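You operate a simulated robot arm through the tools that you are given. There is no shell and no other tool. Be economical: measure what you need, move in short steps, check, and stop when the job is done.

You are at the controls of a simulated robot arm. One attempt, no reset.

## Task
Put things in order on the top of the side table. At the end: the pink banded pot from the top of the side table stands where the half orange stood; the beige wooden plunger stands where the dish cloth stood; the dish cloth is on the white saucer; the half orange stands where the beige wooden plunger stood; whatever was shut is shut again. Leave all else as you found it, and nothing knocked over.
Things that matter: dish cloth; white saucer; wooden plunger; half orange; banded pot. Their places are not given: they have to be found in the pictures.

It is judged by the outcome, as a careful person would: the job done as asked, and still so three seconds after it is handed in. It fails if anything else is knocked over, pushed out of place, dropped, spilled or broken.

## Robot
A 6-joint arm with a two-finger parallel gripper, fixed in place. Base frame: the origin is at the foot of the arm, x ahead of it, y to its left, z up; the work surface is at about z = 80. Units: cm, degrees, N and s.
With the tool pointing down near the work surface it reaches from about 26 to 68 cm from the base axis. Its first joint turns from -66.0 to 66.0 degrees. Payload 2.9 kg.
The tool frame sits at the grasp point between the pads (the TCP): z along the fingers, y along the line on which they close. The tips reach 3 cm beyond it. The gripper opens to 11 cm. The fingers are 2 cm wide and 1 cm thick; the gripper's body (4.8 by 11.2 cm) begins 5.5 cm behind the TCP.
Orientation is told as [roll, pitch, yaw] about the base's x, y, z axes, in that order, counted from this pose: with the fingers straight down and closing along the base's y, the tool's x points along the base's -x, its y along +y and its z along -z.

## Interface
- The arm moves only by the tool arm_command. Its arguments are lists of equal length, an entry for each row: "offset": the shift along the tool's x, y, z in cm, a list of three; "angular": the turn, a rotation vector about the tool's x, y, z in degrees, a list of three; "hand": the finger opening in cm, from 0 to 11. In form: {"offset": [[dx, dy, dz], ...], "angular": [[ax, ay, az], ...], "hand": [hand, ...]}. A call has 1 to 8 rows; each row shifts and turns the commanded pose from where the row before left it, along the tool's axes as they then stand. A row lasts 0.2 s, in which the tool goes at most 5 cm and 8.6 degrees; a call with a longer step from one row to the next is refused whole, and so is a gripper value outside its range. A pose out of reach is approached as far as the arm can. The call stops where the force on the tool passes 40 N (or 10 N more than at its start, if that is more) or the arm is blocked; 0.2 s more then pass. Each finger travels about 10.8 cm/s and halts on what it meets, pressing with about 35 N; the grip force reading is that of the motor and also rises with nothing between the fingers. The clock runs only during rows and for 0.2 s after the last one: add rows that do not move to give the fingers time. It gives the time, the measured TCP pose, the force on the tool (base axes), the opening and the grip force at its end, in the units of the frame above (readings bear some noise).
- Cameras (640 x 400 px; columns grow to the right, rows downward): "scene" is fixed at [7.67, 44.09, 137.24]; the picture's right is [-0.74, -0.68, 0.00], its down [-0.44, 0.48, -0.76] and it looks along [0.51, -0.56, -0.65] (base axes); focal length 280 px, centre (320, 200). "wrist" rides on the gripper at [-3.6, 0, -5.7] in the tool frame; the picture's right is [0.00, -1.00, 0.00], its down [0.97, 0.00, -0.24] and it looks along [0.24, 0.00, 0.97] (tool axes); focal length 218 px, centre (320, 200).
- get_image(camera): a new picture of that camera. The clock stands still meanwhile.
- probe_pixels(camera, pixels): for up to 12 pixels [column, row] of the newest picture of that camera ("zoom" is the newest enlarged one), the place [x, y, z] in the base frame of the surface seen there, good to about 0.3 cm. The clock stands still meanwhile.
- inspect(camera, box): a new picture of the part [left, top, right, bottom] of that camera's present view, enlarged. The clock stands still meanwhile.
- sign_off(): hands the job in; it is judged then, once.

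Go step by step. Measure first, check grasps and placings, and put right what went wrong. The budget is 80 turns and 34 pictures, counting those below and the enlarged ones. Unless the task says otherwise, let go and move clear before handing in, and close with one line.

The tools are called after "Request:" as a command line: name --argument value ..., lists and objects as JSON in quotes. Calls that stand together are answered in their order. arm_command: Moves the arm, as the interface text tells. Its arguments: {"type":"object","properties":{"offset":{"type":"array","items":{"type":"array","items":{"type":"number"}}},"angular":{"type":"array","items":{"type":"array","items":{"type":"number"}}},"hand":{"type":"array","items":{"type":"number"}}},"required":["offset","angular","hand"]} The other tools are called the same way: get_image (camera) takes a picture; probe_pixels (camera, pixels) gives the place of the surface under pixels of a picture; inspect (camera, box) takes an enlarged picture of a part of a camera's view; sign_off () hands the job in.

At the start:

```text
time_s: 0.0
position: [35.12, -17.58, 114.2]
orientation: [0.0, 0.0, 0.0]
wrist_force: [-0.7, 0.7, -0.2]
opening: 10.99
finger_force: 0.0
```

scene: 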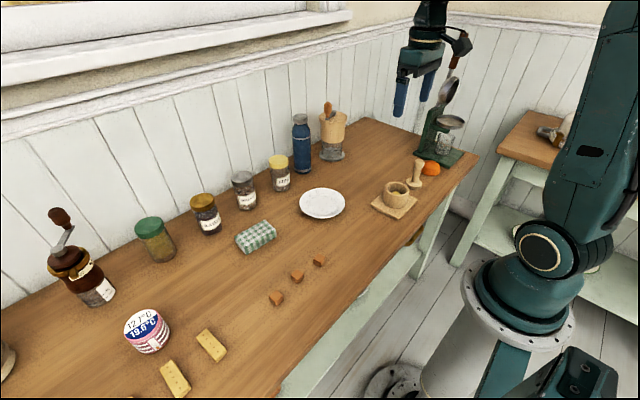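
wrist: 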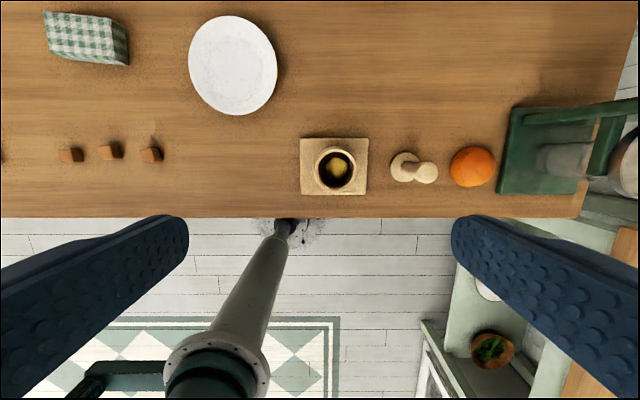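

The scene shows the banded pot near (147,330), the cloth at (256,236), the saucer at (322,203), the plunger at (416,172) and the orange at (431,168). I'll zoom in and measure.

Request:
inspect --camera "scene" --box '[340, 120, 500, 220]'

Request:
inspect --camera "scene" --box '[80, 180, 400, 380]'

Request:
probe_pixels --camera "scene" --pixels '[[145, 320], [130, 328], [162, 320], [148, 311], [152, 352], [256, 230], [237, 237], [272, 226], [275, 236], [243, 252], [322, 203], [322, 190]]'

Request:
probe_pixels --camera "wrist" --pixels '[[472, 166], [472, 148], [450, 166], [495, 166], [427, 172], [402, 168], [393, 160], [334, 170], [302, 140], [232, 65], [88, 30], [510, 150]]'

```text
4.00 times, centred on (420, 170) of scene
```

zoom: 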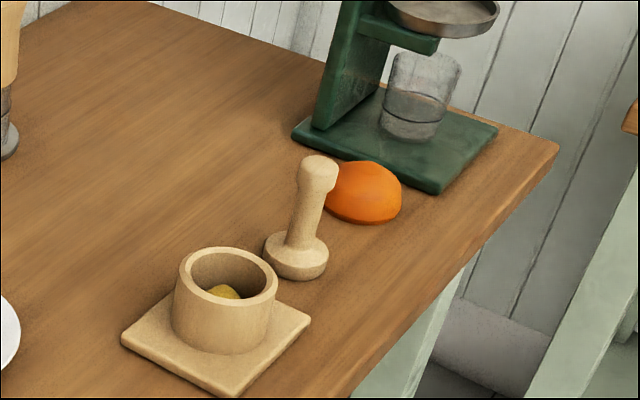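

```text
2.00 times, centred on (240, 280) of scene
```

zoom: 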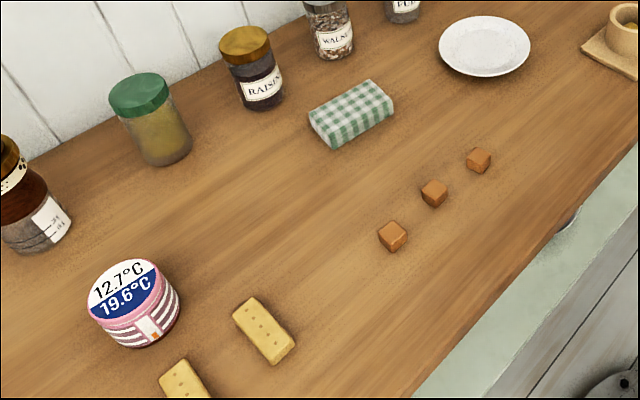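

```text
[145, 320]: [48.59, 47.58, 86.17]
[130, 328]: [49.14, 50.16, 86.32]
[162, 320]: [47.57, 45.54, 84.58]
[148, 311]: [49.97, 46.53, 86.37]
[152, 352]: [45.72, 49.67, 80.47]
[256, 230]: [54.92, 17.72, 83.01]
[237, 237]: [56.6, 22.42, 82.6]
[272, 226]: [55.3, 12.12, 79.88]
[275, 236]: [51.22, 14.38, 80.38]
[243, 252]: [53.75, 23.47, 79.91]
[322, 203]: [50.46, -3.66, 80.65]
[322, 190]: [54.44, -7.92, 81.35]
```

```text
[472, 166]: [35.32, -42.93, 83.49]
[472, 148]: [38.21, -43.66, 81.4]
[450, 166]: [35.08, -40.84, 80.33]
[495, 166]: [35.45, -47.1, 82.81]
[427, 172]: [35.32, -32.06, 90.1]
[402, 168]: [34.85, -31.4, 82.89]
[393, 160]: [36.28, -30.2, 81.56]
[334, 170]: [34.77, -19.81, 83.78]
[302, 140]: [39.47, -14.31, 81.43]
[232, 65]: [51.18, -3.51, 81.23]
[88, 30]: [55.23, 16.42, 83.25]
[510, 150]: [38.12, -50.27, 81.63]
```

The cloth is near (54.5,17.8) and the saucer near (51,-4). Next I'll move the wrist camera above the cloth for better measurements.

Request:
arm_command --offset '[[-1.7, 3.9, 1], [-1.7, 3.9, 1], [-1.7, 3.9, 1], [-1.7, 3.9, 1], [-1.7, 3.9, 1], [-1.7, 3.9, 1], [-1.7, 3.9, 1], [-1.7, 3.9, 1]]' --angular '[[0, 0, 0], [0, 0, 0], [0, 0, 0], [0, 0, 0], [0, 0, 0], [0, 0, 0], [0, 0, 0], [0, 0, 0]]' --hand '[11, 11, 11, 11, 11, 11, 11, 11]'

Request:
get_image --camera "wrist"

```text
time_s: 1.8
position: [48.76, 13.71, 106.06]
orientation: [0.1, 0.0, 0.0]
wrist_force: [0.3, 0.2, 0.0]
opening: 11.02
finger_force: 0.0
```

```text
29 pictures are left
```

wrist: 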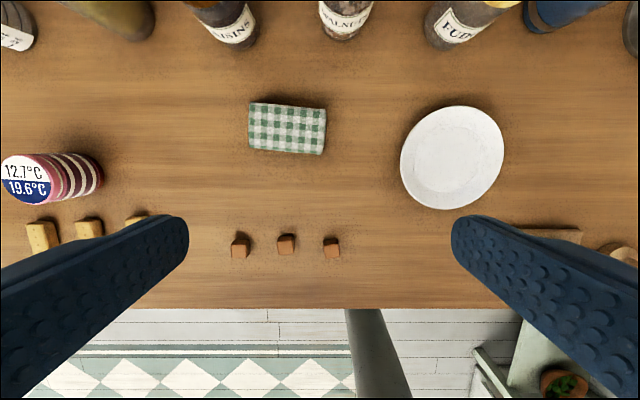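

Request:
probe_pixels --camera "wrist" --pixels '[[252, 105], [326, 109], [322, 152], [250, 149], [288, 127], [400, 160], [504, 155], [455, 107], [447, 209], [452, 158], [360, 130], [485, 125]]'

Request:
probe_pixels --camera "wrist" --pixels '[[5, 165], [48, 195], [27, 178], [35, 157], [52, 175], [100, 170], [100, 190], [80, 225], [35, 225], [300, 230], [120, 180], [252, 150]]'

```text
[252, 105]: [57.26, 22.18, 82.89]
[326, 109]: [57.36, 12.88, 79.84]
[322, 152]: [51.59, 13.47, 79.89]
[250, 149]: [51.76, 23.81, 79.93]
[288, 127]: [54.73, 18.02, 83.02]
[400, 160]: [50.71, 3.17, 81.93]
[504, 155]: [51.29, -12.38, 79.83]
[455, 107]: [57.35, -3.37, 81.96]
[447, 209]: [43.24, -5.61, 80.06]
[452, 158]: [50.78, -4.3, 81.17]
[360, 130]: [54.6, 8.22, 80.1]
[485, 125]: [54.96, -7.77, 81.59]
```

```text
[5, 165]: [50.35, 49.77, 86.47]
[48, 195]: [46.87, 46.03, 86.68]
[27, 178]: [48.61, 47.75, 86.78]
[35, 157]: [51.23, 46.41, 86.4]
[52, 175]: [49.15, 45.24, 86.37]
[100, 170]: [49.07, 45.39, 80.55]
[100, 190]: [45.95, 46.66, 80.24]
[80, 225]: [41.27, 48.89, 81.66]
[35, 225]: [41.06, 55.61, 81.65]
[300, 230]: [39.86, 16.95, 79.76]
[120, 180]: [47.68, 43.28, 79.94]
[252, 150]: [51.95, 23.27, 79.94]
```

The cloth is centred at about (54.6,18.1), 5.8 by 9.5 cm, turned about -4°; the saucer centre is about (50.8,-4.5). I'll move above the cloth and turn the fingers to close along x.

Request:
arm_command --offset '[[-2.92, 2.2, 2], [-2.92, 2.2, 2], [0, 0, 2], [0, 0, 2], [0, 0, 0], [0, 0, 0], [0, 0, 0], [0, 0, 0]]' --angular '[[0, 0, 0], [0, 0, 0], [0, 0, 8.5], [0, 0, 8.5], [0, 0, 8.5], [0, 0, 8.5], [0, 0, 8.5], [0, 0, 8.5]]' --hand '[9, 9, 9, 9, 9, 9, 9, 9]'

Request:
arm_command --offset '[[0, 0, 0], [0, 0, 0], [0, 0, 0], [0, 0, 0], [0, 0, 0]]' --angular '[[0, 0, 8.5], [0, 0, 8.5], [0, 0, 8.5], [0, 0, 8.5], [0, 0, 8.5]]' --hand '[9, 9, 9, 9, 9]'

Request:
get_image --camera "wrist"

```text
time_s: 3.6
position: [54.49, 17.98, 98.3]
orientation: [0.1, 0.0, -51.1]
wrist_force: [-0.1, 0.0, 0.6]
opening: 9.02
finger_force: 0.0
```

```text
time_s: 4.8
position: [54.43, 18.1, 98.22]
orientation: [0.0, 0.0, -93.7]
wrist_force: [-0.3, -0.3, 0.0]
opening: 9.0
finger_force: 0.1
```

```text
28 pictures are left
```

wrist: 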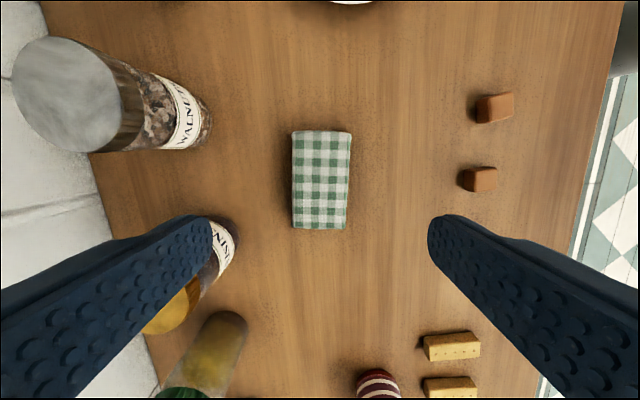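

Alignment is good (cloth at columns 292-351). I'll check the clearance to the raisins jar on the left.

Request:
probe_pixels --camera "wrist" --pixels '[[198, 292], [185, 318], [235, 245], [230, 225], [321, 180], [321, 132], [321, 227], [294, 180], [349, 180], [165, 325]]'

```text
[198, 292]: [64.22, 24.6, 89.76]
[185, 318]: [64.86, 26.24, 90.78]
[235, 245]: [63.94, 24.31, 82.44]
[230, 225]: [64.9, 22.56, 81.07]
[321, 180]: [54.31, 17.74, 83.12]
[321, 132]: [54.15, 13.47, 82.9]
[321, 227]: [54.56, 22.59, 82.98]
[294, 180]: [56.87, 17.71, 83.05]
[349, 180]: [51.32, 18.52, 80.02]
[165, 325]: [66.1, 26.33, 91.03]
```

The cloth centre is (54.3,18.0) with its top at 83, and the jar is clear. Descending to TCP z 83.4 and closing.

Request:
arm_command --offset '[[0, 0, 4], [0, 0, 4], [0, 0, 4], [0, 0, 2.75], [0, 0, 0]]' --angular '[[0, 0, 0], [0, 0, 0], [0, 0, 0], [0, 0, 0], [0, 0, 0]]' --hand '[9, 9, 9, 9, 9]'

Request:
arm_command --offset '[[0, 0, 0], [0, 0, 0], [0, 0, 0], [0, 0, 0], [0, 0, 0]]' --angular '[[0, 0, 0], [0, 0, 0], [0, 0, 0], [0, 0, 0], [0, 0, 0]]' --hand '[5, 4, 4, 4, 4]'

Request:
arm_command --offset '[[0, 0, -2], [0, 0, -4], [0, 0, -4]]' --angular '[[0, 0, 0], [0, 0, 0], [0, 0, 0]]' --hand '[4, 4, 4]'

Request:
get_image --camera "wrist"

```text
time_s: 6.0
position: [54.23, 18.24, 83.55]
orientation: [0.0, 0.0, -93.6]
wrist_force: [-0.7, 0.5, -0.2]
opening: 8.99
finger_force: 0.2
```

```text
time_s: 7.2
position: [54.41, 18.2, 83.56]
orientation: [0.0, 0.0, -93.5]
wrist_force: [0.2, 1.3, 1.6]
opening: 5.67
finger_force: 34.8
```

```text
time_s: 8.0
position: [54.45, 18.22, 93.33]
orientation: [-0.1, 0.0, -93.5]
wrist_force: [-0.3, -0.6, 0.2]
opening: 4.0
finger_force: 0.0
```

```text
27 pictures are left
```

wrist: 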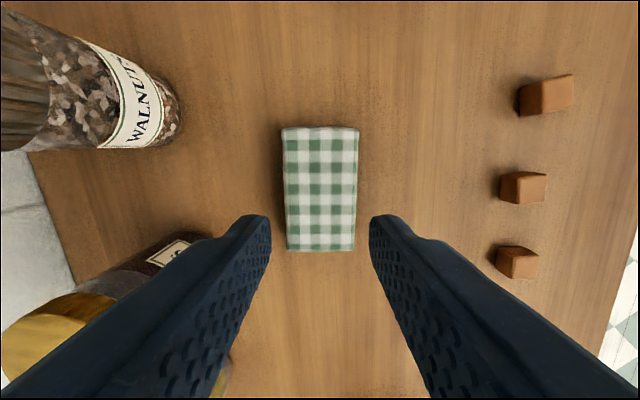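

The cloth slipped out and still lies in place (282-358, 128-250). I'll try again slightly lower, close fully, and lift slowly.

Request:
arm_command --offset '[[0, 0, 0], [0, 0, 0], [0, 0, 4], [0, 0, 4], [0, 0, 2], [0, 0, 0.2]]' --angular '[[0, 0, 0], [0, 0, 0], [0, 0, 0], [0, 0, 0], [0, 0, 0], [0, 0, 0]]' --hand '[8, 9, 9, 9, 9, 9]'

Request:
arm_command --offset '[[0, 0, 0], [0, 0, 0], [0, 0, 0], [0, 0, 0], [0, 0, 0], [0, 0, 0], [0, 0, 0], [0, 0, 0]]' --angular '[[0, 0, 0], [0, 0, 0], [0, 0, 0], [0, 0, 0], [0, 0, 0], [0, 0, 0], [0, 0, 0], [0, 0, 0]]' --hand '[6, 4, 2, 0, 0, 0, 0, 0]'

Request:
arm_command --offset '[[0, 0, -0.4], [0, 0, -0.4], [0, 0, -0.6], [0, 0, -0.6]]' --angular '[[0, 0, 0], [0, 0, 0], [0, 0, 0], [0, 0, 0]]' --hand '[0, 0, 0, 0]'

```text
time_s: 9.4
position: [54.34, 18.19, 83.14]
orientation: [-0.1, 0.0, -93.4]
wrist_force: [0.0, 0.5, 0.1]
opening: 9.02
finger_force: 0.0
```

```text
time_s: 11.2
position: [54.53, 18.15, 83.22]
orientation: [-0.1, 0.0, -93.5]
wrist_force: [-0.5, -0.5, -0.4]
opening: 5.71
finger_force: 35.5
```

```text
time_s: 12.2
position: [54.45, 18.13, 85.3]
orientation: [-0.1, 0.0, -93.5]
wrist_force: [0.4, 0.0, -0.3]
opening: 5.71
finger_force: 35.1
```

The opening is steady at 5.71. I'll lift further and check.

Request:
arm_command --offset '[[0, 0, -0.7], [0, 0, -1], [0, 0, -1.5], [0, 0, -2], [0, 0, -2]]' --angular '[[0, 0, 0], [0, 0, 0], [0, 0, 0], [0, 0, 0], [0, 0, 0]]' --hand '[0, 0, 0, 0, 0]'

Request:
get_image --camera "wrist"

```text
time_s: 13.4
position: [54.45, 18.1, 92.33]
orientation: [0.1, -0.1, -93.4]
wrist_force: [-1.6, 0.1, -0.3]
opening: 5.72
finger_force: 34.9
```

```text
26 pictures are left
```

wrist: 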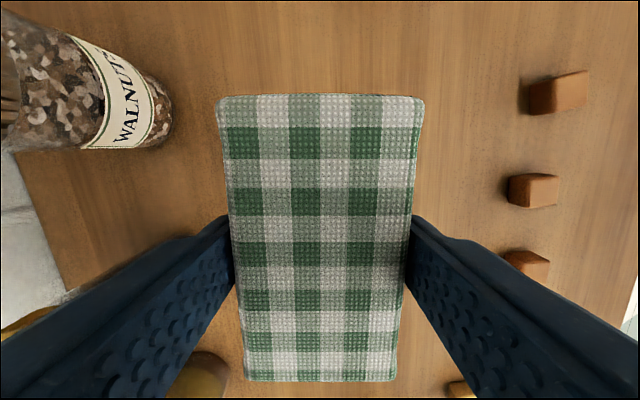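

The cloth is held. Carrying it over the saucer centre (50.7,-4.3).

Request:
arm_command --offset '[[-2.5, -0.3, 0], [-4, -0.4, 0], [-4, -0.4, 0], [-4, -0.4, 0], [-4, -0.4, 0], [-2.6, -0.3, 0], [-1.48, -0.18, 0], [0, 0, 0]]' --angular '[[0, 0, 0], [0, 0, 0], [0, 0, 0], [0, 0, 0], [0, 0, 0], [0, 0, 0], [0, 0, 0], [0, 0, 0]]' --hand '[0, 0, 0, 0, 0, 0, 0, 0]'

Request:
get_image --camera "wrist"

```text
time_s: 15.2
position: [50.74, -4.02, 92.45]
orientation: [0.0, 0.0, -93.5]
wrist_force: [0.0, 0.3, 0.0]
opening: 5.72
finger_force: 35.2
```

```text
25 pictures are left
```

wrist: 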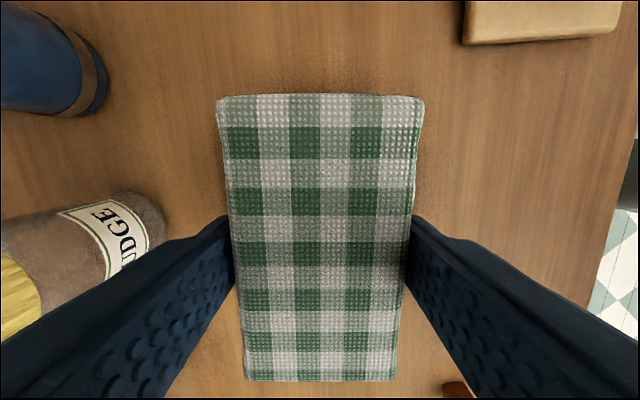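

The cloth covers the saucer from this view and the pose is as planned. Lowering gently until contact.

Request:
arm_command --offset '[[0, 0, 3], [0, 0, 3], [0, 0, 1.2], [0, 0, 0.4], [0, 0, 0.2], [0, 0, 0.1], [0, 0, 0]]' --angular '[[0, 0, 0], [0, 0, 0], [0, 0, 0], [0, 0, 0], [0, 0, 0], [0, 0, 0], [0, 0, 0]]' --hand '[0, 0, 0, 0, 0, 0, 0]'

```text
time_s: 16.8
position: [50.78, -4.14, 84.74]
orientation: [0.1, 0.1, -93.3]
wrist_force: [-7.6, 12.9, 33.0]
opening: 5.7
finger_force: 34.9
```

Contact reads 33 N upward, so the cloth is resting on the saucer. Opening slightly and rising.

Request:
arm_command --offset '[[0, 0, -0.15], [0, 0, 0], [0, 0, 0], [0, 0, -1], [0, 0, -2], [0, 0, -4], [0, 0, -4]]' --angular '[[0, 0, 0], [0, 0, 0], [0, 0, 0], [0, 0, 0], [0, 0, 0], [0, 0, 0], [0, 0, 0]]' --hand '[5.5, 6.4, 6.8, 6.8, 7, 8, 9]'

Request:
get_image --camera "wrist"

Request:
inspect --camera "scene" --box '[240, 120, 480, 270]'

```text
time_s: 18.4
position: [50.65, -4.41, 95.64]
orientation: [-0.1, 0.0, -93.5]
wrist_force: [-0.9, -0.8, 0.3]
opening: 9.0
finger_force: 0.0
```

```text
24 pictures are left
```

wrist: 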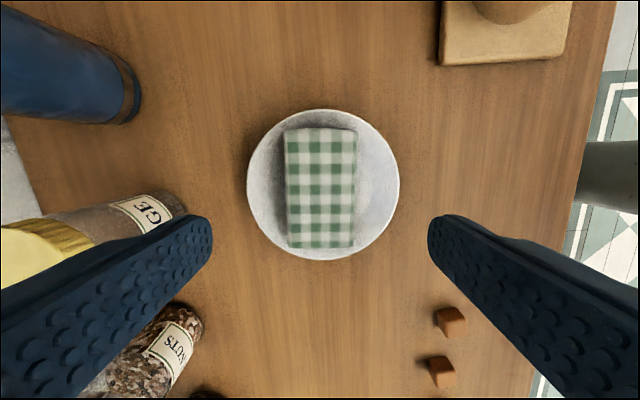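

```text
2.67 times, centred on (360, 195) of scene
```

zoom: 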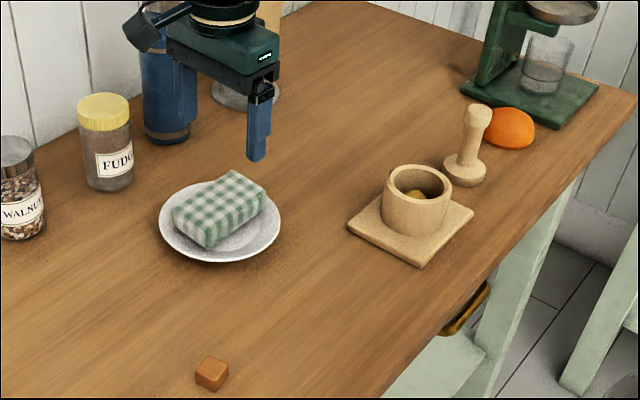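

The cloth sits on the saucer (284-357, 127-248 inside the plate). Moving above the plunger near (35,-31.2).

Request:
arm_command --offset '[[-3.46, -1.74, -1], [-3.46, -1.74, -1], [-3.46, -1.74, -1], [-3.46, -1.74, -1], [-3.46, -1.74, -1], [-3.46, -1.74, -1], [-3.46, -1.74, -1], [-3.46, -1.74, -1]]' --angular '[[0, 0, 0], [0, 0, 0], [0, 0, 0], [0, 0, 0], [0, 0, 0], [0, 0, 0], [0, 0, 0], [0, 0, 0]]' --hand '[9, 9, 9, 9, 9, 9, 9, 9]'

Request:
get_image --camera "wrist"

```text
time_s: 20.2
position: [34.8, -31.21, 104.02]
orientation: [0.0, 0.0, -93.5]
wrist_force: [0.2, -0.4, 0.2]
opening: 9.0
finger_force: 0.0
```

```text
22 pictures are left
```

wrist: 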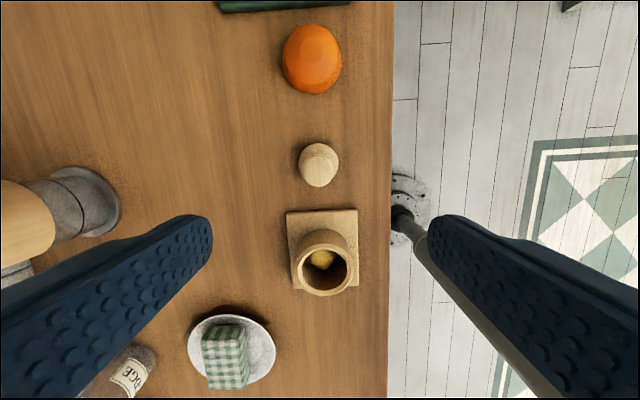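

The plunger shows at (319,164) and the orange at (312,58). Probing both.

Request:
probe_pixels --camera "wrist" --pixels '[[319, 165], [301, 155], [338, 165], [320, 143], [317, 186], [312, 57], [312, 26], [312, 92], [283, 57], [341, 60], [306, 148], [285, 4]]'

Request:
probe_pixels --camera "scene" --pixels '[[419, 162], [415, 172], [413, 182], [408, 183], [421, 184], [418, 165], [430, 162], [430, 173], [322, 185], [300, 203], [343, 203], [320, 218]]'

Request:
inspect --camera "wrist" --box '[240, 0, 400, 200]'

```text
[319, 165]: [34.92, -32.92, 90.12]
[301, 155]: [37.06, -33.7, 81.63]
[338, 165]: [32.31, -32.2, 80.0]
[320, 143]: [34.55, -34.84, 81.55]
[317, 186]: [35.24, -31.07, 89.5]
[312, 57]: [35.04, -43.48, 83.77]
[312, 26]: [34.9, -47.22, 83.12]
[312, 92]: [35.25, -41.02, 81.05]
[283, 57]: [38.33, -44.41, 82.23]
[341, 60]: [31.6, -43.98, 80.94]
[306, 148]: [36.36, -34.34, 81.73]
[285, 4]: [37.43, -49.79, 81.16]
```

```text
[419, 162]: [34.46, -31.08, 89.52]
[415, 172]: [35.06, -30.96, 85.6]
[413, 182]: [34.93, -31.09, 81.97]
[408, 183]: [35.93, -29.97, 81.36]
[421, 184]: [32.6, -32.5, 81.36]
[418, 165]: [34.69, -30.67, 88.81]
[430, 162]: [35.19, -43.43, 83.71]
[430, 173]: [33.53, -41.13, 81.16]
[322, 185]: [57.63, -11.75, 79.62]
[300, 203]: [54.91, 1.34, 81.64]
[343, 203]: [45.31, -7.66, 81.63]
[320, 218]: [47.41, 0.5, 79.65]
```

```text
2.00 times, centred on (320, 100) of wrist
```

zoom: 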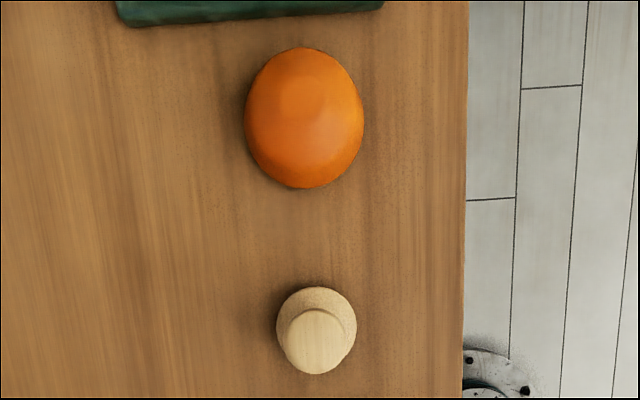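

The plunger axis is about (34.9,-32.65), with head top 90.1 and base top 82; the orange is about (34.9,-44.4), radius 3.4. Descending onto the plunger stem.

Request:
arm_command --offset '[[-0.7, 0.1, 3], [-0.73, 0.09, 4], [0, 0, 4], [0, 0, 4], [0, 0, 2.8], [0, 0, 0]]' --angular '[[0, 0, 0], [0, 0, 0], [0, 0, 0], [0, 0, 0], [0, 0, 0], [0, 0, 0]]' --hand '[7, 7, 7, 7, 7, 7]'

Request:
get_image --camera "wrist"

```text
time_s: 21.6
position: [35.46, -32.69, 86.1]
orientation: [0.0, 0.0, -93.5]
wrist_force: [-0.8, -0.7, -0.5]
opening: 6.98
finger_force: 0.1
```

```text
20 pictures are left
```

wrist: 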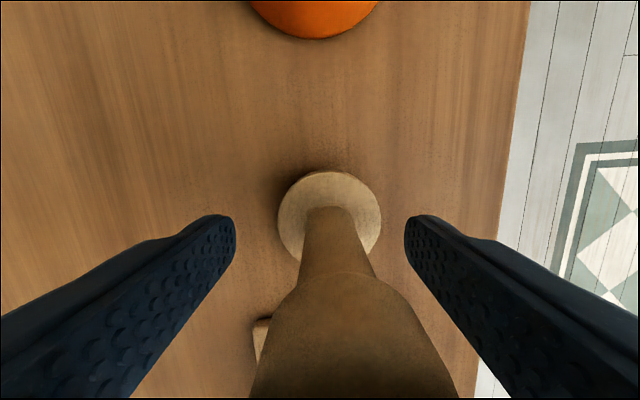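

The base disc centre is at column 329 and the stem at column 338, so I'm about 0.5 cm too far in +x. Correcting, then closing.

Request:
arm_command --offset '[[0, -0.5, 0], [0, 0, 0], [0, 0, 0], [0, 0, 0], [0, 0, 0], [0, 0, 0]]' --angular '[[0, 0, 0], [0, 0, 0], [0, 0, 0], [0, 0, 0], [0, 0, 0], [0, 0, 0]]' --hand '[7, 5, 3, 1, 0, 0]'

Request:
arm_command --offset '[[0, 0, -0.5], [0, 0, -0.8], [0, 0, -1.5], [0, 0, -2]]' --angular '[[0, 0, 0], [0, 0, 0], [0, 0, 0], [0, 0, 0]]' --hand '[0, 0, 0, 0]'

Request:
get_image --camera "wrist"

```text
time_s: 23.0
position: [34.92, -32.51, 86.11]
orientation: [-0.1, 0.0, -93.5]
wrist_force: [0.2, 0.7, -0.4]
opening: 2.83
finger_force: 34.7
```

```text
time_s: 24.0
position: [34.98, -32.51, 90.8]
orientation: [0.0, 0.0, -93.5]
wrist_force: [-0.3, -0.1, -1.4]
opening: 2.82
finger_force: 34.8
```

```text
19 pictures are left
```

wrist: 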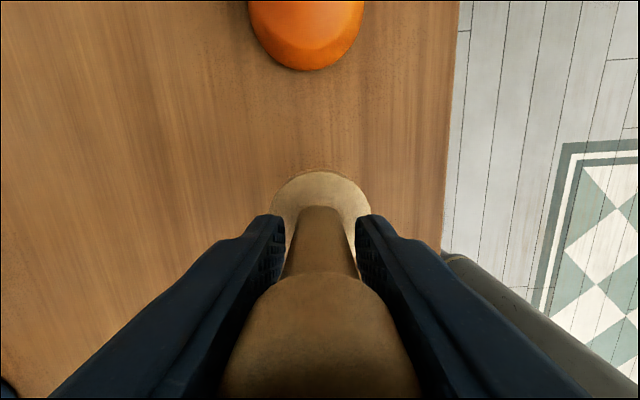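

The plunger is lifted (opening 2.82). Raising and carrying it to the cloth's old spot (54.4,18.05).

Request:
arm_command --offset '[[0, 0, -4], [0, 0, -4], [4.3, 1.36, 0], [4.3, 1.36, 0], [4.3, 1.36, 0], [4.3, 1.36, 0], [4.3, 1.36, 0], [4.3, 1.36, 0]]' --angular '[[0, 0, 0], [0, 0, 0], [0, 0, 0], [0, 0, 0], [0, 0, 0], [0, 0, 0], [0, 0, 0], [0, 0, 0]]' --hand '[0, 0, 0, 0, 0, 0, 0, 0]'

Request:
arm_command --offset '[[4.3, 1.36, 0], [4.3, 1.36, 0], [4.3, 1.36, 0], [4.3, 1.36, 0], [4.3, 1.36, 0], [4.3, 1.36, 0], [0, 0, 0]]' --angular '[[0, 0, 0], [0, 0, 0], [0, 0, 0], [0, 0, 0], [0, 0, 0], [0, 0, 0], [0, 0, 0]]' --hand '[0, 0, 0, 0, 0, 0, 0]'

```text
time_s: 25.8
position: [44.4, -6.99, 98.64]
orientation: [0.0, 0.1, -93.6]
wrist_force: [-0.4, 1.0, -1.0]
opening: 2.83
finger_force: 35.4
```

```text
time_s: 27.4
position: [54.5, 18.19, 99.18]
orientation: [0.1, -0.1, -93.6]
wrist_force: [-0.2, 0.0, -0.5]
opening: 2.84
finger_force: 34.7
```

Above target. Lowering to just above TCP z 86.1, the height at which it stood.

Request:
arm_command --offset '[[0, 0, 4], [0, 0, 4], [0, 0, 3.5], [0, 0, 1], [0, 0, 0.3], [0, 0, 0.15], [0, 0, 0]]' --angular '[[0, 0, 0], [0, 0, 0], [0, 0, 0], [0, 0, 0], [0, 0, 0], [0, 0, 0], [0, 0, 0]]' --hand '[0, 0, 0, 0, 0, 0, 0]'

```text
time_s: 29.0
position: [54.32, 17.85, 85.99]
orientation: [0.2, 0.1, -93.5]
wrist_force: [-6.5, -1.7, 20.4]
opening: 2.85
finger_force: 34.9
```

It is resting on the table (20 N up). Releasing, rising straight up and checking.

Request:
arm_command --offset '[[0, 0, -0.1], [0, 0, 0], [0, 0, 0], [0, 0, 0], [0, 0, -2], [0, 0, -4], [0, 0, -4], [0, 0, -4]]' --angular '[[0, 0, 0], [0, 0, 0], [0, 0, 0], [0, 0, 0], [0, 0, 0], [0, 0, 0], [0, 0, 0], [0, 0, 0]]' --hand '[3, 4.5, 6, 7, 7, 7, 7, 9]'

Request:
get_image --camera "wrist"

```text
time_s: 30.8
position: [54.24, 18.07, 100.05]
orientation: [0.0, 0.0, -93.5]
wrist_force: [0.8, 0.6, 1.0]
opening: 9.0
finger_force: 0.1
```

```text
18 pictures are left
```

wrist: 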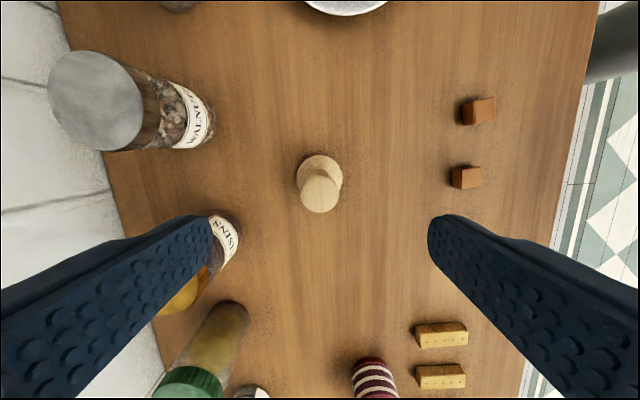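

The plunger stands upright at (320,185). Before going to the orange I'll measure the press beside it for clearance.

Request:
inspect --camera "scene" --box '[380, 70, 500, 190]'

Request:
probe_pixels --camera "zoom" --pixels '[[250, 250], [310, 300], [400, 270], [340, 190], [310, 170], [350, 180], [300, 90], [330, 60], [390, 180], [300, 330], [220, 280], [290, 230]]'

```text
3.33 times, centred on (440, 130) of scene
```

zoom: 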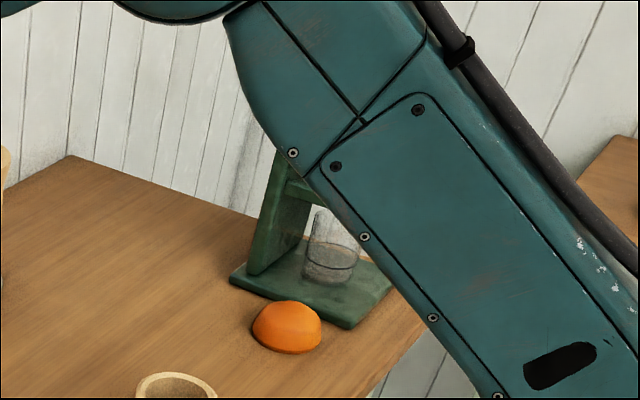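

```text
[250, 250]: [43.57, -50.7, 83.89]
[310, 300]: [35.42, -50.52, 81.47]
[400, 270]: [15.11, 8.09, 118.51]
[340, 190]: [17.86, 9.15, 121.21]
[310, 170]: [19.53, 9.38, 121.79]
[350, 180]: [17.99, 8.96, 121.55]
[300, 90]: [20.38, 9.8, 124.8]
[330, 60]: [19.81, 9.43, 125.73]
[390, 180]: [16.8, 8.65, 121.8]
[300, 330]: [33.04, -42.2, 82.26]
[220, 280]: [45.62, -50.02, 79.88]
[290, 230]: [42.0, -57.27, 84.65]
```

The press base begins at y≈-49.7 and the column is at x≈43. I'll come in with fingers along x and the camera on the +y side: turn to yaw 0 here, travel, then turn on to +90.

Request:
arm_command --offset '[[0, 0, -0.5], [0, 0, -0.5], [0, 0, -0.5], [0, 0, -0.5], [0, 0, -0.5], [0, 0, -0.5], [0, 0, -0.5], [0, 0, -0.5]]' --angular '[[0, 0, -8.5], [0, 0, -8.5], [0, 0, -8.5], [0, 0, -8.5], [0, 0, -8.5], [0, 0, -8.5], [0, 0, -8.5], [0, 0, -8.5]]' --hand '[9, 9, 9, 9, 9, 9, 9, 9]'

Request:
arm_command --offset '[[0, 0, 0], [0, 0, 0], [0, 0, 0], [1.6, -4.5, 0], [1.6, -4.5, 0], [1.6, -4.5, 0], [1.6, -4.5, 0], [1.6, -4.5, 0]]' --angular '[[0, 0, -8.5], [0, 0, -8.5], [0, 0, -8.5], [0, 0, 0], [0, 0, 0], [0, 0, 0], [0, 0, 0], [0, 0, 0]]' --hand '[9, 9, 9, 9, 9, 9, 9, 9]'

Request:
arm_command --offset '[[1.6, -4.5, 0], [1.6, -4.5, 0], [1.6, -4.5, 0], [1.6, -4.5, 0], [1.6, -4.5, 0], [1.6, -4.5, 0], [1.6, -4.5, 0]]' --angular '[[0, 0, 0], [0, 0, 0], [0, 0, 0], [0, 0, 0], [0, 0, 0], [0, 0, 0], [0, 0, 0]]' --hand '[9, 9, 9, 9, 9, 9, 9]'

Request:
get_image --camera "wrist"

```text
time_s: 32.6
position: [54.11, 17.99, 103.71]
orientation: [0.0, 0.1, -25.4]
wrist_force: [-0.3, 0.1, -0.7]
opening: 9.02
finger_force: 0.0
```

```text
time_s: 34.4
position: [46.39, -4.52, 103.77]
orientation: [0.0, 0.0, 0.1]
wrist_force: [0.3, -0.6, -0.1]
opening: 9.0
finger_force: 0.1
```

```text
time_s: 36.0
position: [34.85, -35.93, 104.03]
orientation: [0.1, 0.0, 0.1]
wrist_force: [1.0, 0.3, -0.1]
opening: 9.01
finger_force: 0.0
```

```text
16 pictures are left
```

wrist: 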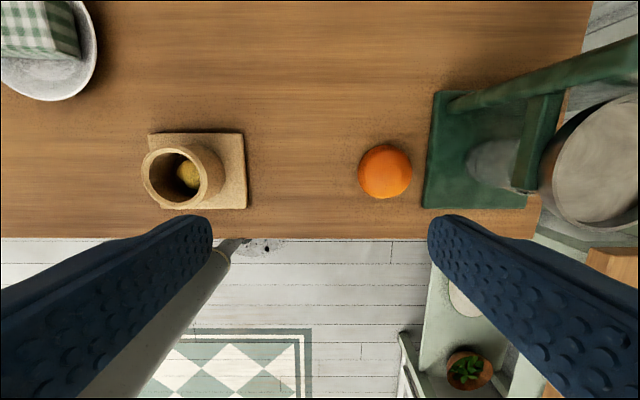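

The orange is at (385,172), computing to about (35.1,-44.3). Probing the press's overhanging parts.

Request:
probe_pixels --camera "wrist" --pixels '[[555, 165], [545, 190], [600, 160], [540, 130], [460, 105], [570, 80], [625, 50], [520, 180], [480, 160], [427, 180], [385, 172], [620, 110]]'

```text
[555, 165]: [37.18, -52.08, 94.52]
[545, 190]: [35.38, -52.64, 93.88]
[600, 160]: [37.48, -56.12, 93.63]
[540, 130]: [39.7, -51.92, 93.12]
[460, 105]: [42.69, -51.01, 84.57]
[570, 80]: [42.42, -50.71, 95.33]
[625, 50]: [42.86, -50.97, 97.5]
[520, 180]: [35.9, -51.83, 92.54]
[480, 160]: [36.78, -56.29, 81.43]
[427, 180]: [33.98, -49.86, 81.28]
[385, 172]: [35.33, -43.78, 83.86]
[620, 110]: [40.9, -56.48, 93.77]
```

The overhang stays at y ≤ -50.7, so there's clearance. Turning to yaw +90 and moving over the orange.

Request:
arm_command --offset '[[0, 0, 0], [0, 0, 0], [0, 0, 0], [0, 0, 0], [0, 0, 0], [0, 0, 0], [0, 0, 0], [0, 0, 0]]' --angular '[[0, 0, -8.5], [0, 0, -8.5], [0, 0, -8.5], [0, 0, -8.5], [0, 0, -8.5], [0, 0, -8.5], [0, 0, -8.5], [0, 0, -8.5]]' --hand '[9.5, 9.5, 9.5, 9.5, 9.5, 9.5, 9.5, 9.5]'

Request:
arm_command --offset '[[0, 0, 0], [0, 0, 0], [0, 0, 0], [4.2, -0.12, 0], [4.17, -0.13, 2], [0, 0, 3]]' --angular '[[0, 0, -8.5], [0, 0, -8.5], [0, 0, -5], [0, 0, 0], [0, 0, 0], [0, 0, 0]]' --hand '[9.5, 9.5, 9.5, 9.5, 9.5, 9.5]'

Request:
get_image --camera "wrist"

```text
time_s: 37.8
position: [35.09, -36.03, 103.83]
orientation: [0.0, 0.0, 68.2]
wrist_force: [-0.1, -0.5, 0.9]
opening: 9.51
finger_force: 0.1
```

```text
time_s: 39.2
position: [35.51, -44.29, 98.99]
orientation: [0.1, 0.0, 89.9]
wrist_force: [1.0, 0.4, -0.8]
opening: 9.5
finger_force: 0.1
```

```text
15 pictures are left
```

wrist: 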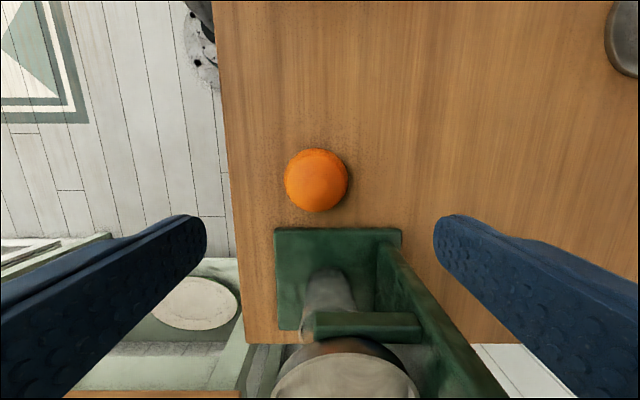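

The orange is at (316.5,181), so TCP y is right and x needs -0.3. Descending low over it and closing.

Request:
arm_command --offset '[[0, 0.3, 4], [0, 0, 4], [0, 0, 4], [0, 0, 3], [0, 0, 0.75], [0, 0, 0]]' --angular '[[0, 0, 0], [0, 0, 0], [0, 0, 0], [0, 0, 0], [0, 0, 0], [0, 0, 0]]' --hand '[9.5, 9.5, 9.5, 9.5, 9.5, 9.5]'

Request:
get_image --camera "wrist"

```text
time_s: 40.4
position: [35.06, -44.23, 84.06]
orientation: [0.1, 0.2, 89.6]
wrist_force: [-9.8, 20.3, 11.5]
opening: 9.52
finger_force: 0.0
stopped in row 5: the force on the tool passed its limit (the readings are from after the stop); the commanded pose is now the measured one
```

```text
14 pictures are left
```

wrist: 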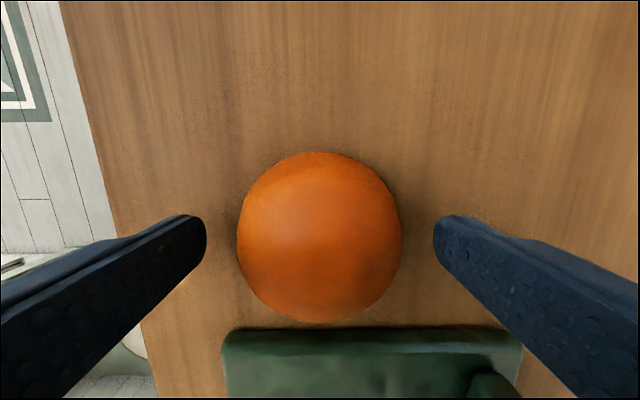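

The hand touched something at z 84 (force +y, so probably the press overhang at y≈-51). I'll back up and tilt the tool 21° so its body leans away from the press.

Request:
arm_command --offset '[[0, 0, -1], [0, 0, -3], [0, 0, -4], [-1, 0, 0], [0, 0, 0], [0, 0, 0], [0, 0, 0]]' --angular '[[0, 0, 0], [0, 0, 0], [0, 0, 0], [0, 0, 0], [0, 7, 0], [0, 7, 0], [0, 7, 0]]' --hand '[9.5, 9.5, 9.5, 9.5, 9.5, 9.5, 9.5]'

Request:
inspect --camera "scene" --box '[340, 70, 500, 190]'

Request:
get_image --camera "wrist"

```text
time_s: 42.0
position: [35.07, -43.48, 91.88]
orientation: [0.0, 21.4, 89.7]
wrist_force: [0.8, 0.3, -0.9]
opening: 9.47
finger_force: 0.0
```

```text
3.33 times, centred on (420, 130) of scene
```

zoom: 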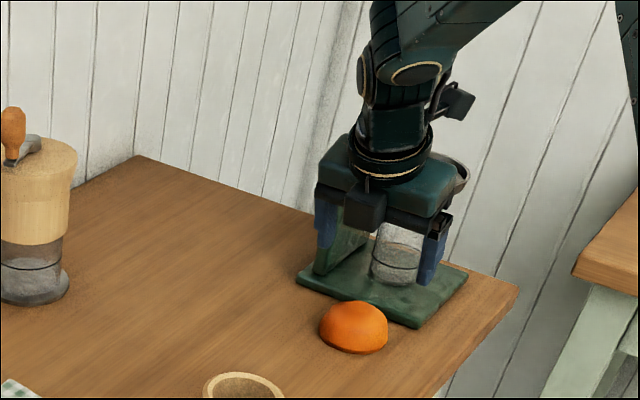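

```text
12 pictures are left
```

wrist: 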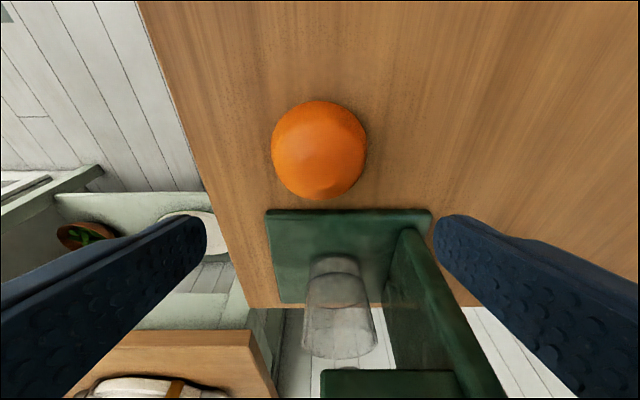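

The press looks undisturbed and the orange is centred at column 319. Checking the press edge and then descending vertically with the tilted tool.

Request:
probe_pixels --camera "wrist" --pixels '[[275, 214], [345, 212], [420, 212], [319, 150], [319, 105], [319, 190], [280, 295]]'

Request:
arm_command --offset '[[-1.1, 0, 2.8], [-1.1, 0, 2.8], [-0.7, 0, 1.8], [-0.2, 0, 0.5], [0, 0, 0]]' --angular '[[0, 0, 0], [0, 0, 0], [0, 0, 0], [0, 0, 0], [0, 0, 0]]' --hand '[9.5, 9.5, 9.5, 9.5, 9.5]'

```text
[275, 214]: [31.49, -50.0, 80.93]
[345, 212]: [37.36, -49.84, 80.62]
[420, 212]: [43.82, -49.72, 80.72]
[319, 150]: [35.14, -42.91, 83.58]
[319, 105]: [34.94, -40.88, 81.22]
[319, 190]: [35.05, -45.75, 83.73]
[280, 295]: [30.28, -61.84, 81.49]
```

```text
time_s: 43.2
position: [35.03, -43.25, 83.48]
orientation: [0.0, 21.3, 89.5]
wrist_force: [0.2, -0.5, -0.4]
opening: 9.5
finger_force: 0.1
```

The pose is free of contact and the press edge is unchanged at y≈-49.8. Closing on the orange and lifting slowly along vertical.

Request:
arm_command --offset '[[0, 0, 0], [0, 0, 0], [0, 0, 0], [0, 0, 0], [0, 0, 0], [0, 0, 0]]' --angular '[[0, 0, 0], [0, 0, 0], [0, 0, 0], [0, 0, 0], [0, 0, 0], [0, 0, 0]]' --hand '[8, 7, 6, 5, 4, 4]'

Request:
arm_command --offset '[[0.15, 0, -0.4], [0.15, 0, -0.4], [0.3, 0, -0.8], [0.45, 0, -1.2], [0.6, 0, -1.6]]' --angular '[[0, 0, 0], [0, 0, 0], [0, 0, 0], [0, 0, 0], [0, 0, 0]]' --hand '[4, 4, 4, 4, 4]'

```text
time_s: 44.6
position: [35.02, -43.23, 83.51]
orientation: [0.0, 21.2, 89.5]
wrist_force: [0.1, 1.7, 3.2]
opening: 6.95
finger_force: 35.0
```

```text
time_s: 45.8
position: [34.95, -43.14, 88.25]
orientation: [0.0, 21.1, 89.6]
wrist_force: [-0.3, -0.1, -0.2]
opening: 4.01
finger_force: 0.0
```

It slipped (the opening fell to 4). Looking at where the orange is now.

Request:
arm_command --offset '[[0, 0, 0], [0, 0, 0], [0, 0, 0]]' --angular '[[0, 0, 0], [0, 0, 0], [0, 0, 0]]' --hand '[6, 8, 9.5]'

Request:
get_image --camera "wrist"

Request:
probe_pixels --camera "wrist" --pixels '[[319, 180], [319, 130], [319, 220], [260, 180], [380, 180], [319, 150]]'

```text
time_s: 46.6
position: [34.95, -43.1, 88.23]
orientation: [-0.1, 21.3, 89.6]
wrist_force: [-0.6, -0.2, 0.3]
opening: 9.51
finger_force: 0.0
```

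```text
11 pictures are left
```

wrist: 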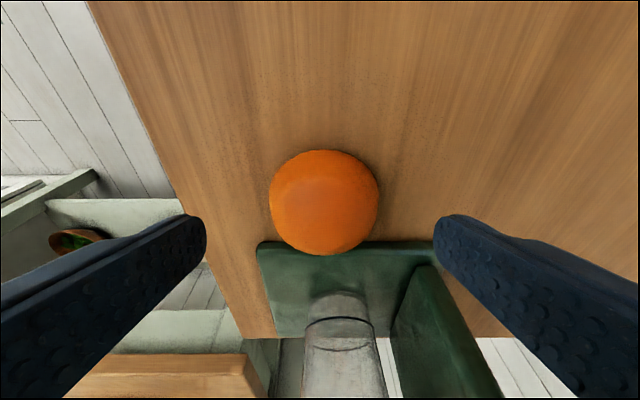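

```text
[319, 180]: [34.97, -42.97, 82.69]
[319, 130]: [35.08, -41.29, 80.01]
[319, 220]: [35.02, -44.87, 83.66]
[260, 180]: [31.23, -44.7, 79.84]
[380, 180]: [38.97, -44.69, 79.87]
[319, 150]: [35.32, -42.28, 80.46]
```

The orange squirted about 1.2 cm outward (now centred near y -45.6), because the tips contacted it above and short of its widest point. I'll regrasp lower and further out.

Request:
arm_command --offset '[[-0.14, 0, 1.8], [-0.14, 0, 1.8], [-0.14, 0, 1.3], [0, 0, 0.3], [0, 0, 0]]' --angular '[[0, 0, 0], [0, 0, 0], [0, 0, 0], [0, 0, 0], [0, 0, 0]]' --hand '[9.5, 9.5, 9.5, 9.5, 9.5]'

```text
time_s: 47.8
position: [34.89, -44.82, 83.32]
orientation: [0.0, 21.2, 89.6]
wrist_force: [0.9, -0.3, -0.6]
opening: 9.49
finger_force: 0.1
```

Small correction, then closing fully and lifting a little slowly.

Request:
arm_command --offset '[[-0.2, 0, 0.06], [0, 0, 0], [0, 0, 0], [0, 0, 0], [0, 0, 0], [0, 0, 0], [0, 0, 0], [0, 0, 0]]' --angular '[[0, 0, 0], [0, 0, 0], [0, 0, 0], [0, 0, 0], [0, 0, 0], [0, 0, 0], [0, 0, 0], [0, 0, 0]]' --hand '[9, 8, 7, 6, 4, 2, 0, 0]'

Request:
arm_command --offset '[[0.08, 0, -0.2], [0.08, 0, -0.2], [0.08, 0, -0.2], [0.08, 0, -0.2], [0.15, 0, -0.4], [0.15, 0, -0.4]]' --angular '[[0, 0, 0], [0, 0, 0], [0, 0, 0], [0, 0, 0], [0, 0, 0], [0, 0, 0]]' --hand '[0, 0, 0, 0, 0, 0]'

```text
time_s: 49.6
position: [34.97, -44.54, 83.13]
orientation: [0.0, 21.2, 89.5]
wrist_force: [-7.2, 0.2, 18.5]
opening: 7.01
finger_force: 35.4
```

```text
time_s: 51.0
position: [35.07, -44.64, 84.86]
orientation: [0.0, 21.3, 89.7]
wrist_force: [-0.5, 0.2, -0.6]
opening: 7.03
finger_force: 34.9
```

The opening holds at 7.03 after the lift. Raising further and checking.

Request:
arm_command --offset '[[0.2, 0, -0.6], [0.3, 0, -0.9], [0.4, 0, -1.2], [0.5, 0, -1.4], [0.5, 0, -1.4]]' --angular '[[0, 0, 0], [0, 0, 0], [0, 0, 0], [0, 0, 0], [0, 0, 0]]' --hand '[0, 0, 0, 0, 0]'

Request:
get_image --camera "wrist"

```text
time_s: 52.2
position: [35.35, -44.25, 90.57]
orientation: [0.0, 21.3, 89.6]
wrist_force: [0.1, 0.4, -0.2]
opening: 7.01
finger_force: 34.6
```

```text
10 pictures are left
```

wrist: 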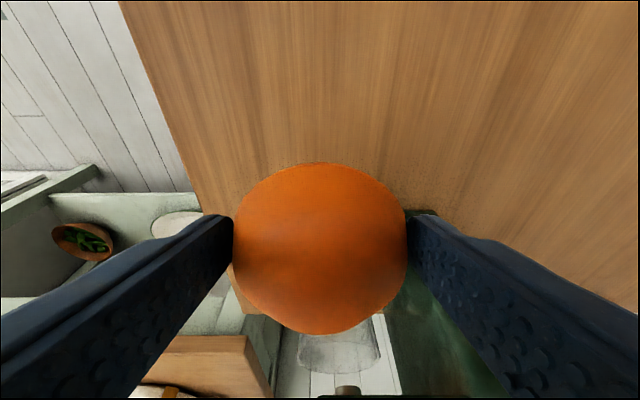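

The orange is held, its centre about 1.2 cm beyond the TCP in -y. Moving to the plunger's old spot (34.92,-32.6), so TCP y = -31.4.

Request:
arm_command --offset '[[-3, 0.05, -1.18], [-3, 0.05, -1.18], [-3, 0.05, -1.18], [-3, 0.05, -1.17], [0, 0, 0], [0, 0, 0]]' --angular '[[0, 0, 0], [0, 0, 0], [0, 0, 0], [0, 0, 0], [0, 0, 0], [0, 0, 0]]' --hand '[0, 0, 0, 0, 0, 0]'

Request:
arm_command --offset '[[-1, 0, 2.6], [0, 0, 0], [0, 0, 0]]' --angular '[[0, 0, 0], [0, 0, 0], [0, 0, 0]]' --hand '[0, 0, 0]'

```text
time_s: 53.6
position: [35.1, -31.58, 90.56]
orientation: [0.1, 21.2, 89.6]
wrist_force: [-0.3, -0.2, -0.1]
opening: 7.03
finger_force: 35.0
```

```text
time_s: 54.4
position: [35.09, -31.63, 87.81]
orientation: [0.0, 21.2, 89.6]
wrist_force: [-0.2, 0.1, -1.2]
opening: 7.01
finger_force: 35.5
```

Position is steady. Lowering to about 83.2 until contact.

Request:
arm_command --offset '[[-0.8, 0.1, 1.7], [-0.7, 0.05, 1.6], [-0.2, 0, 0.5], [-0.1, 0, 0.25], [-0.08, 0, 0.2], [0, 0, 0]]' --angular '[[0, 0, 0], [0, 0, 0], [0, 0, 0], [0, 0, 0], [0, 0, 0], [0, 0, 0]]' --hand '[0, 0, 0, 0, 0, 0]'

```text
time_s: 55.8
position: [34.82, -31.42, 83.15]
orientation: [0.0, 21.3, 89.5]
wrist_force: [-1.8, 4.0, 10.3]
opening: 7.02
finger_force: 35.4
```

Light contact, so it's down. Releasing and rising vertically.

Request:
arm_command --offset '[[0, 0, 0], [0, 0, 0], [0, 0, 0], [0.36, 0, -0.93], [1.1, 0, -2.8], [1.5, 0, -3.8], [1.5, 0, -3.8], [1.5, 0, -3.8]]' --angular '[[0, 0, 0], [0, 0, 0], [0, 0, 0], [0, 0, 0], [0, 0, 0], [0, 0, 0], [0, 0, 0], [0, 0, 0]]' --hand '[7.5, 8.5, 9.5, 9.5, 9.5, 9.5, 9.5, 9.5]'

Request:
get_image --camera "wrist"

```text
time_s: 57.6
position: [34.86, -31.49, 99.39]
orientation: [0.0, 21.2, 89.7]
wrist_force: [-1.4, 0.3, 0.1]
opening: 9.5
finger_force: 0.0
```

```text
9 pictures are left
```

wrist: 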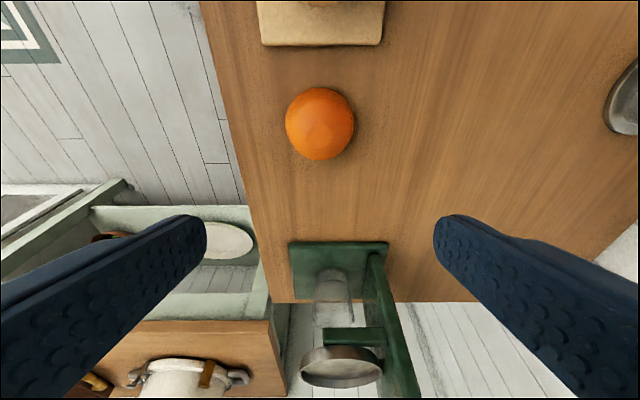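

The orange rests at (320,123). Verifying its centre.

Request:
probe_pixels --camera "wrist" --pixels '[[320, 123], [320, 89], [320, 158], [287, 123], [353, 123], [320, 110], [340, 44], [335, 243]]'

```text
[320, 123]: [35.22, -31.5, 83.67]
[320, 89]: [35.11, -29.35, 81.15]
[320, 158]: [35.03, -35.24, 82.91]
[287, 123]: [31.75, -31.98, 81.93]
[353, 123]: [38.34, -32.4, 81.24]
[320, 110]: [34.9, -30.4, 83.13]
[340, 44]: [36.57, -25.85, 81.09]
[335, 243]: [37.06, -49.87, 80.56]
```

The orange now stands at about (35.05,-32.8), as wanted. Next is the pot: straighten the tool, turn to yaw 45, and travel toward (40,40).

Request:
arm_command --offset '[[0, 0, -0.5], [0, 0, -0.5], [0, 0, -0.5], [0, 0, 0], [0, 0, 0], [0, 0, 0], [0, 0, 0], [0, 0, 0]]' --angular '[[0, -7, 0], [0, -7, 0], [0, -7.2, 0], [0, 0, 8.5], [0, 0, 8.5], [0, 0, 8.5], [0, 0, 8.5], [0, 0, 8.5]]' --hand '[10, 10, 10, 10, 10, 10, 10, 10]'

Request:
arm_command --offset '[[0, 0, 0], [-3.6, 3.13, -0.2], [-3.6, 3.13, -0.2], [-3.6, 3.13, -0.2], [-3.6, 3.13, -0.2], [-3.6, 3.13, -0.2], [-3.6, 3.13, -0.2], [-3.6, 3.13, -0.2]]' --angular '[[0, 0, 2.3], [0, 0, 0], [0, 0, 0], [0, 0, 0], [0, 0, 0], [0, 0, 0], [0, 0, 0], [0, 0, 0]]' --hand '[10, 10, 10, 10, 10, 10, 10, 10]'

Request:
arm_command --offset '[[-3.6, 3.13, -0.2], [-3.6, 3.13, -0.2], [-3.6, 3.13, -0.2], [-3.6, 3.13, -0.2], [-3.6, 3.13, -0.2], [-3.6, 3.13, -0.2], [-3.6, 3.13, -0.2]]' --angular '[[0, 0, 0], [0, 0, 0], [0, 0, 0], [0, 0, 0], [0, 0, 0], [0, 0, 0], [0, 0, 0]]' --hand '[10, 10, 10, 10, 10, 10, 10]'

Request:
get_image --camera "wrist"

```text
time_s: 59.4
position: [34.9, -30.9, 100.9]
orientation: [0.1, 0.0, 47.1]
wrist_force: [0.0, 0.3, -0.6]
opening: 10.02
finger_force: 0.0
```

```text
time_s: 61.2
position: [37.12, 2.7, 102.39]
orientation: [0.0, 0.0, 44.8]
wrist_force: [-0.3, 0.4, 0.4]
opening: 10.0
finger_force: 0.2
```

```text
time_s: 62.8
position: [39.72, 35.56, 103.57]
orientation: [0.1, 0.1, 44.8]
wrist_force: [0.9, -0.5, 0.0]
opening: 10.0
finger_force: 0.1
```

```text
8 pictures are left
```

wrist: 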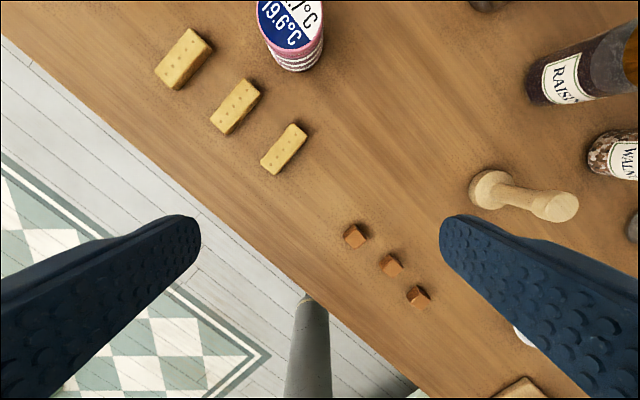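

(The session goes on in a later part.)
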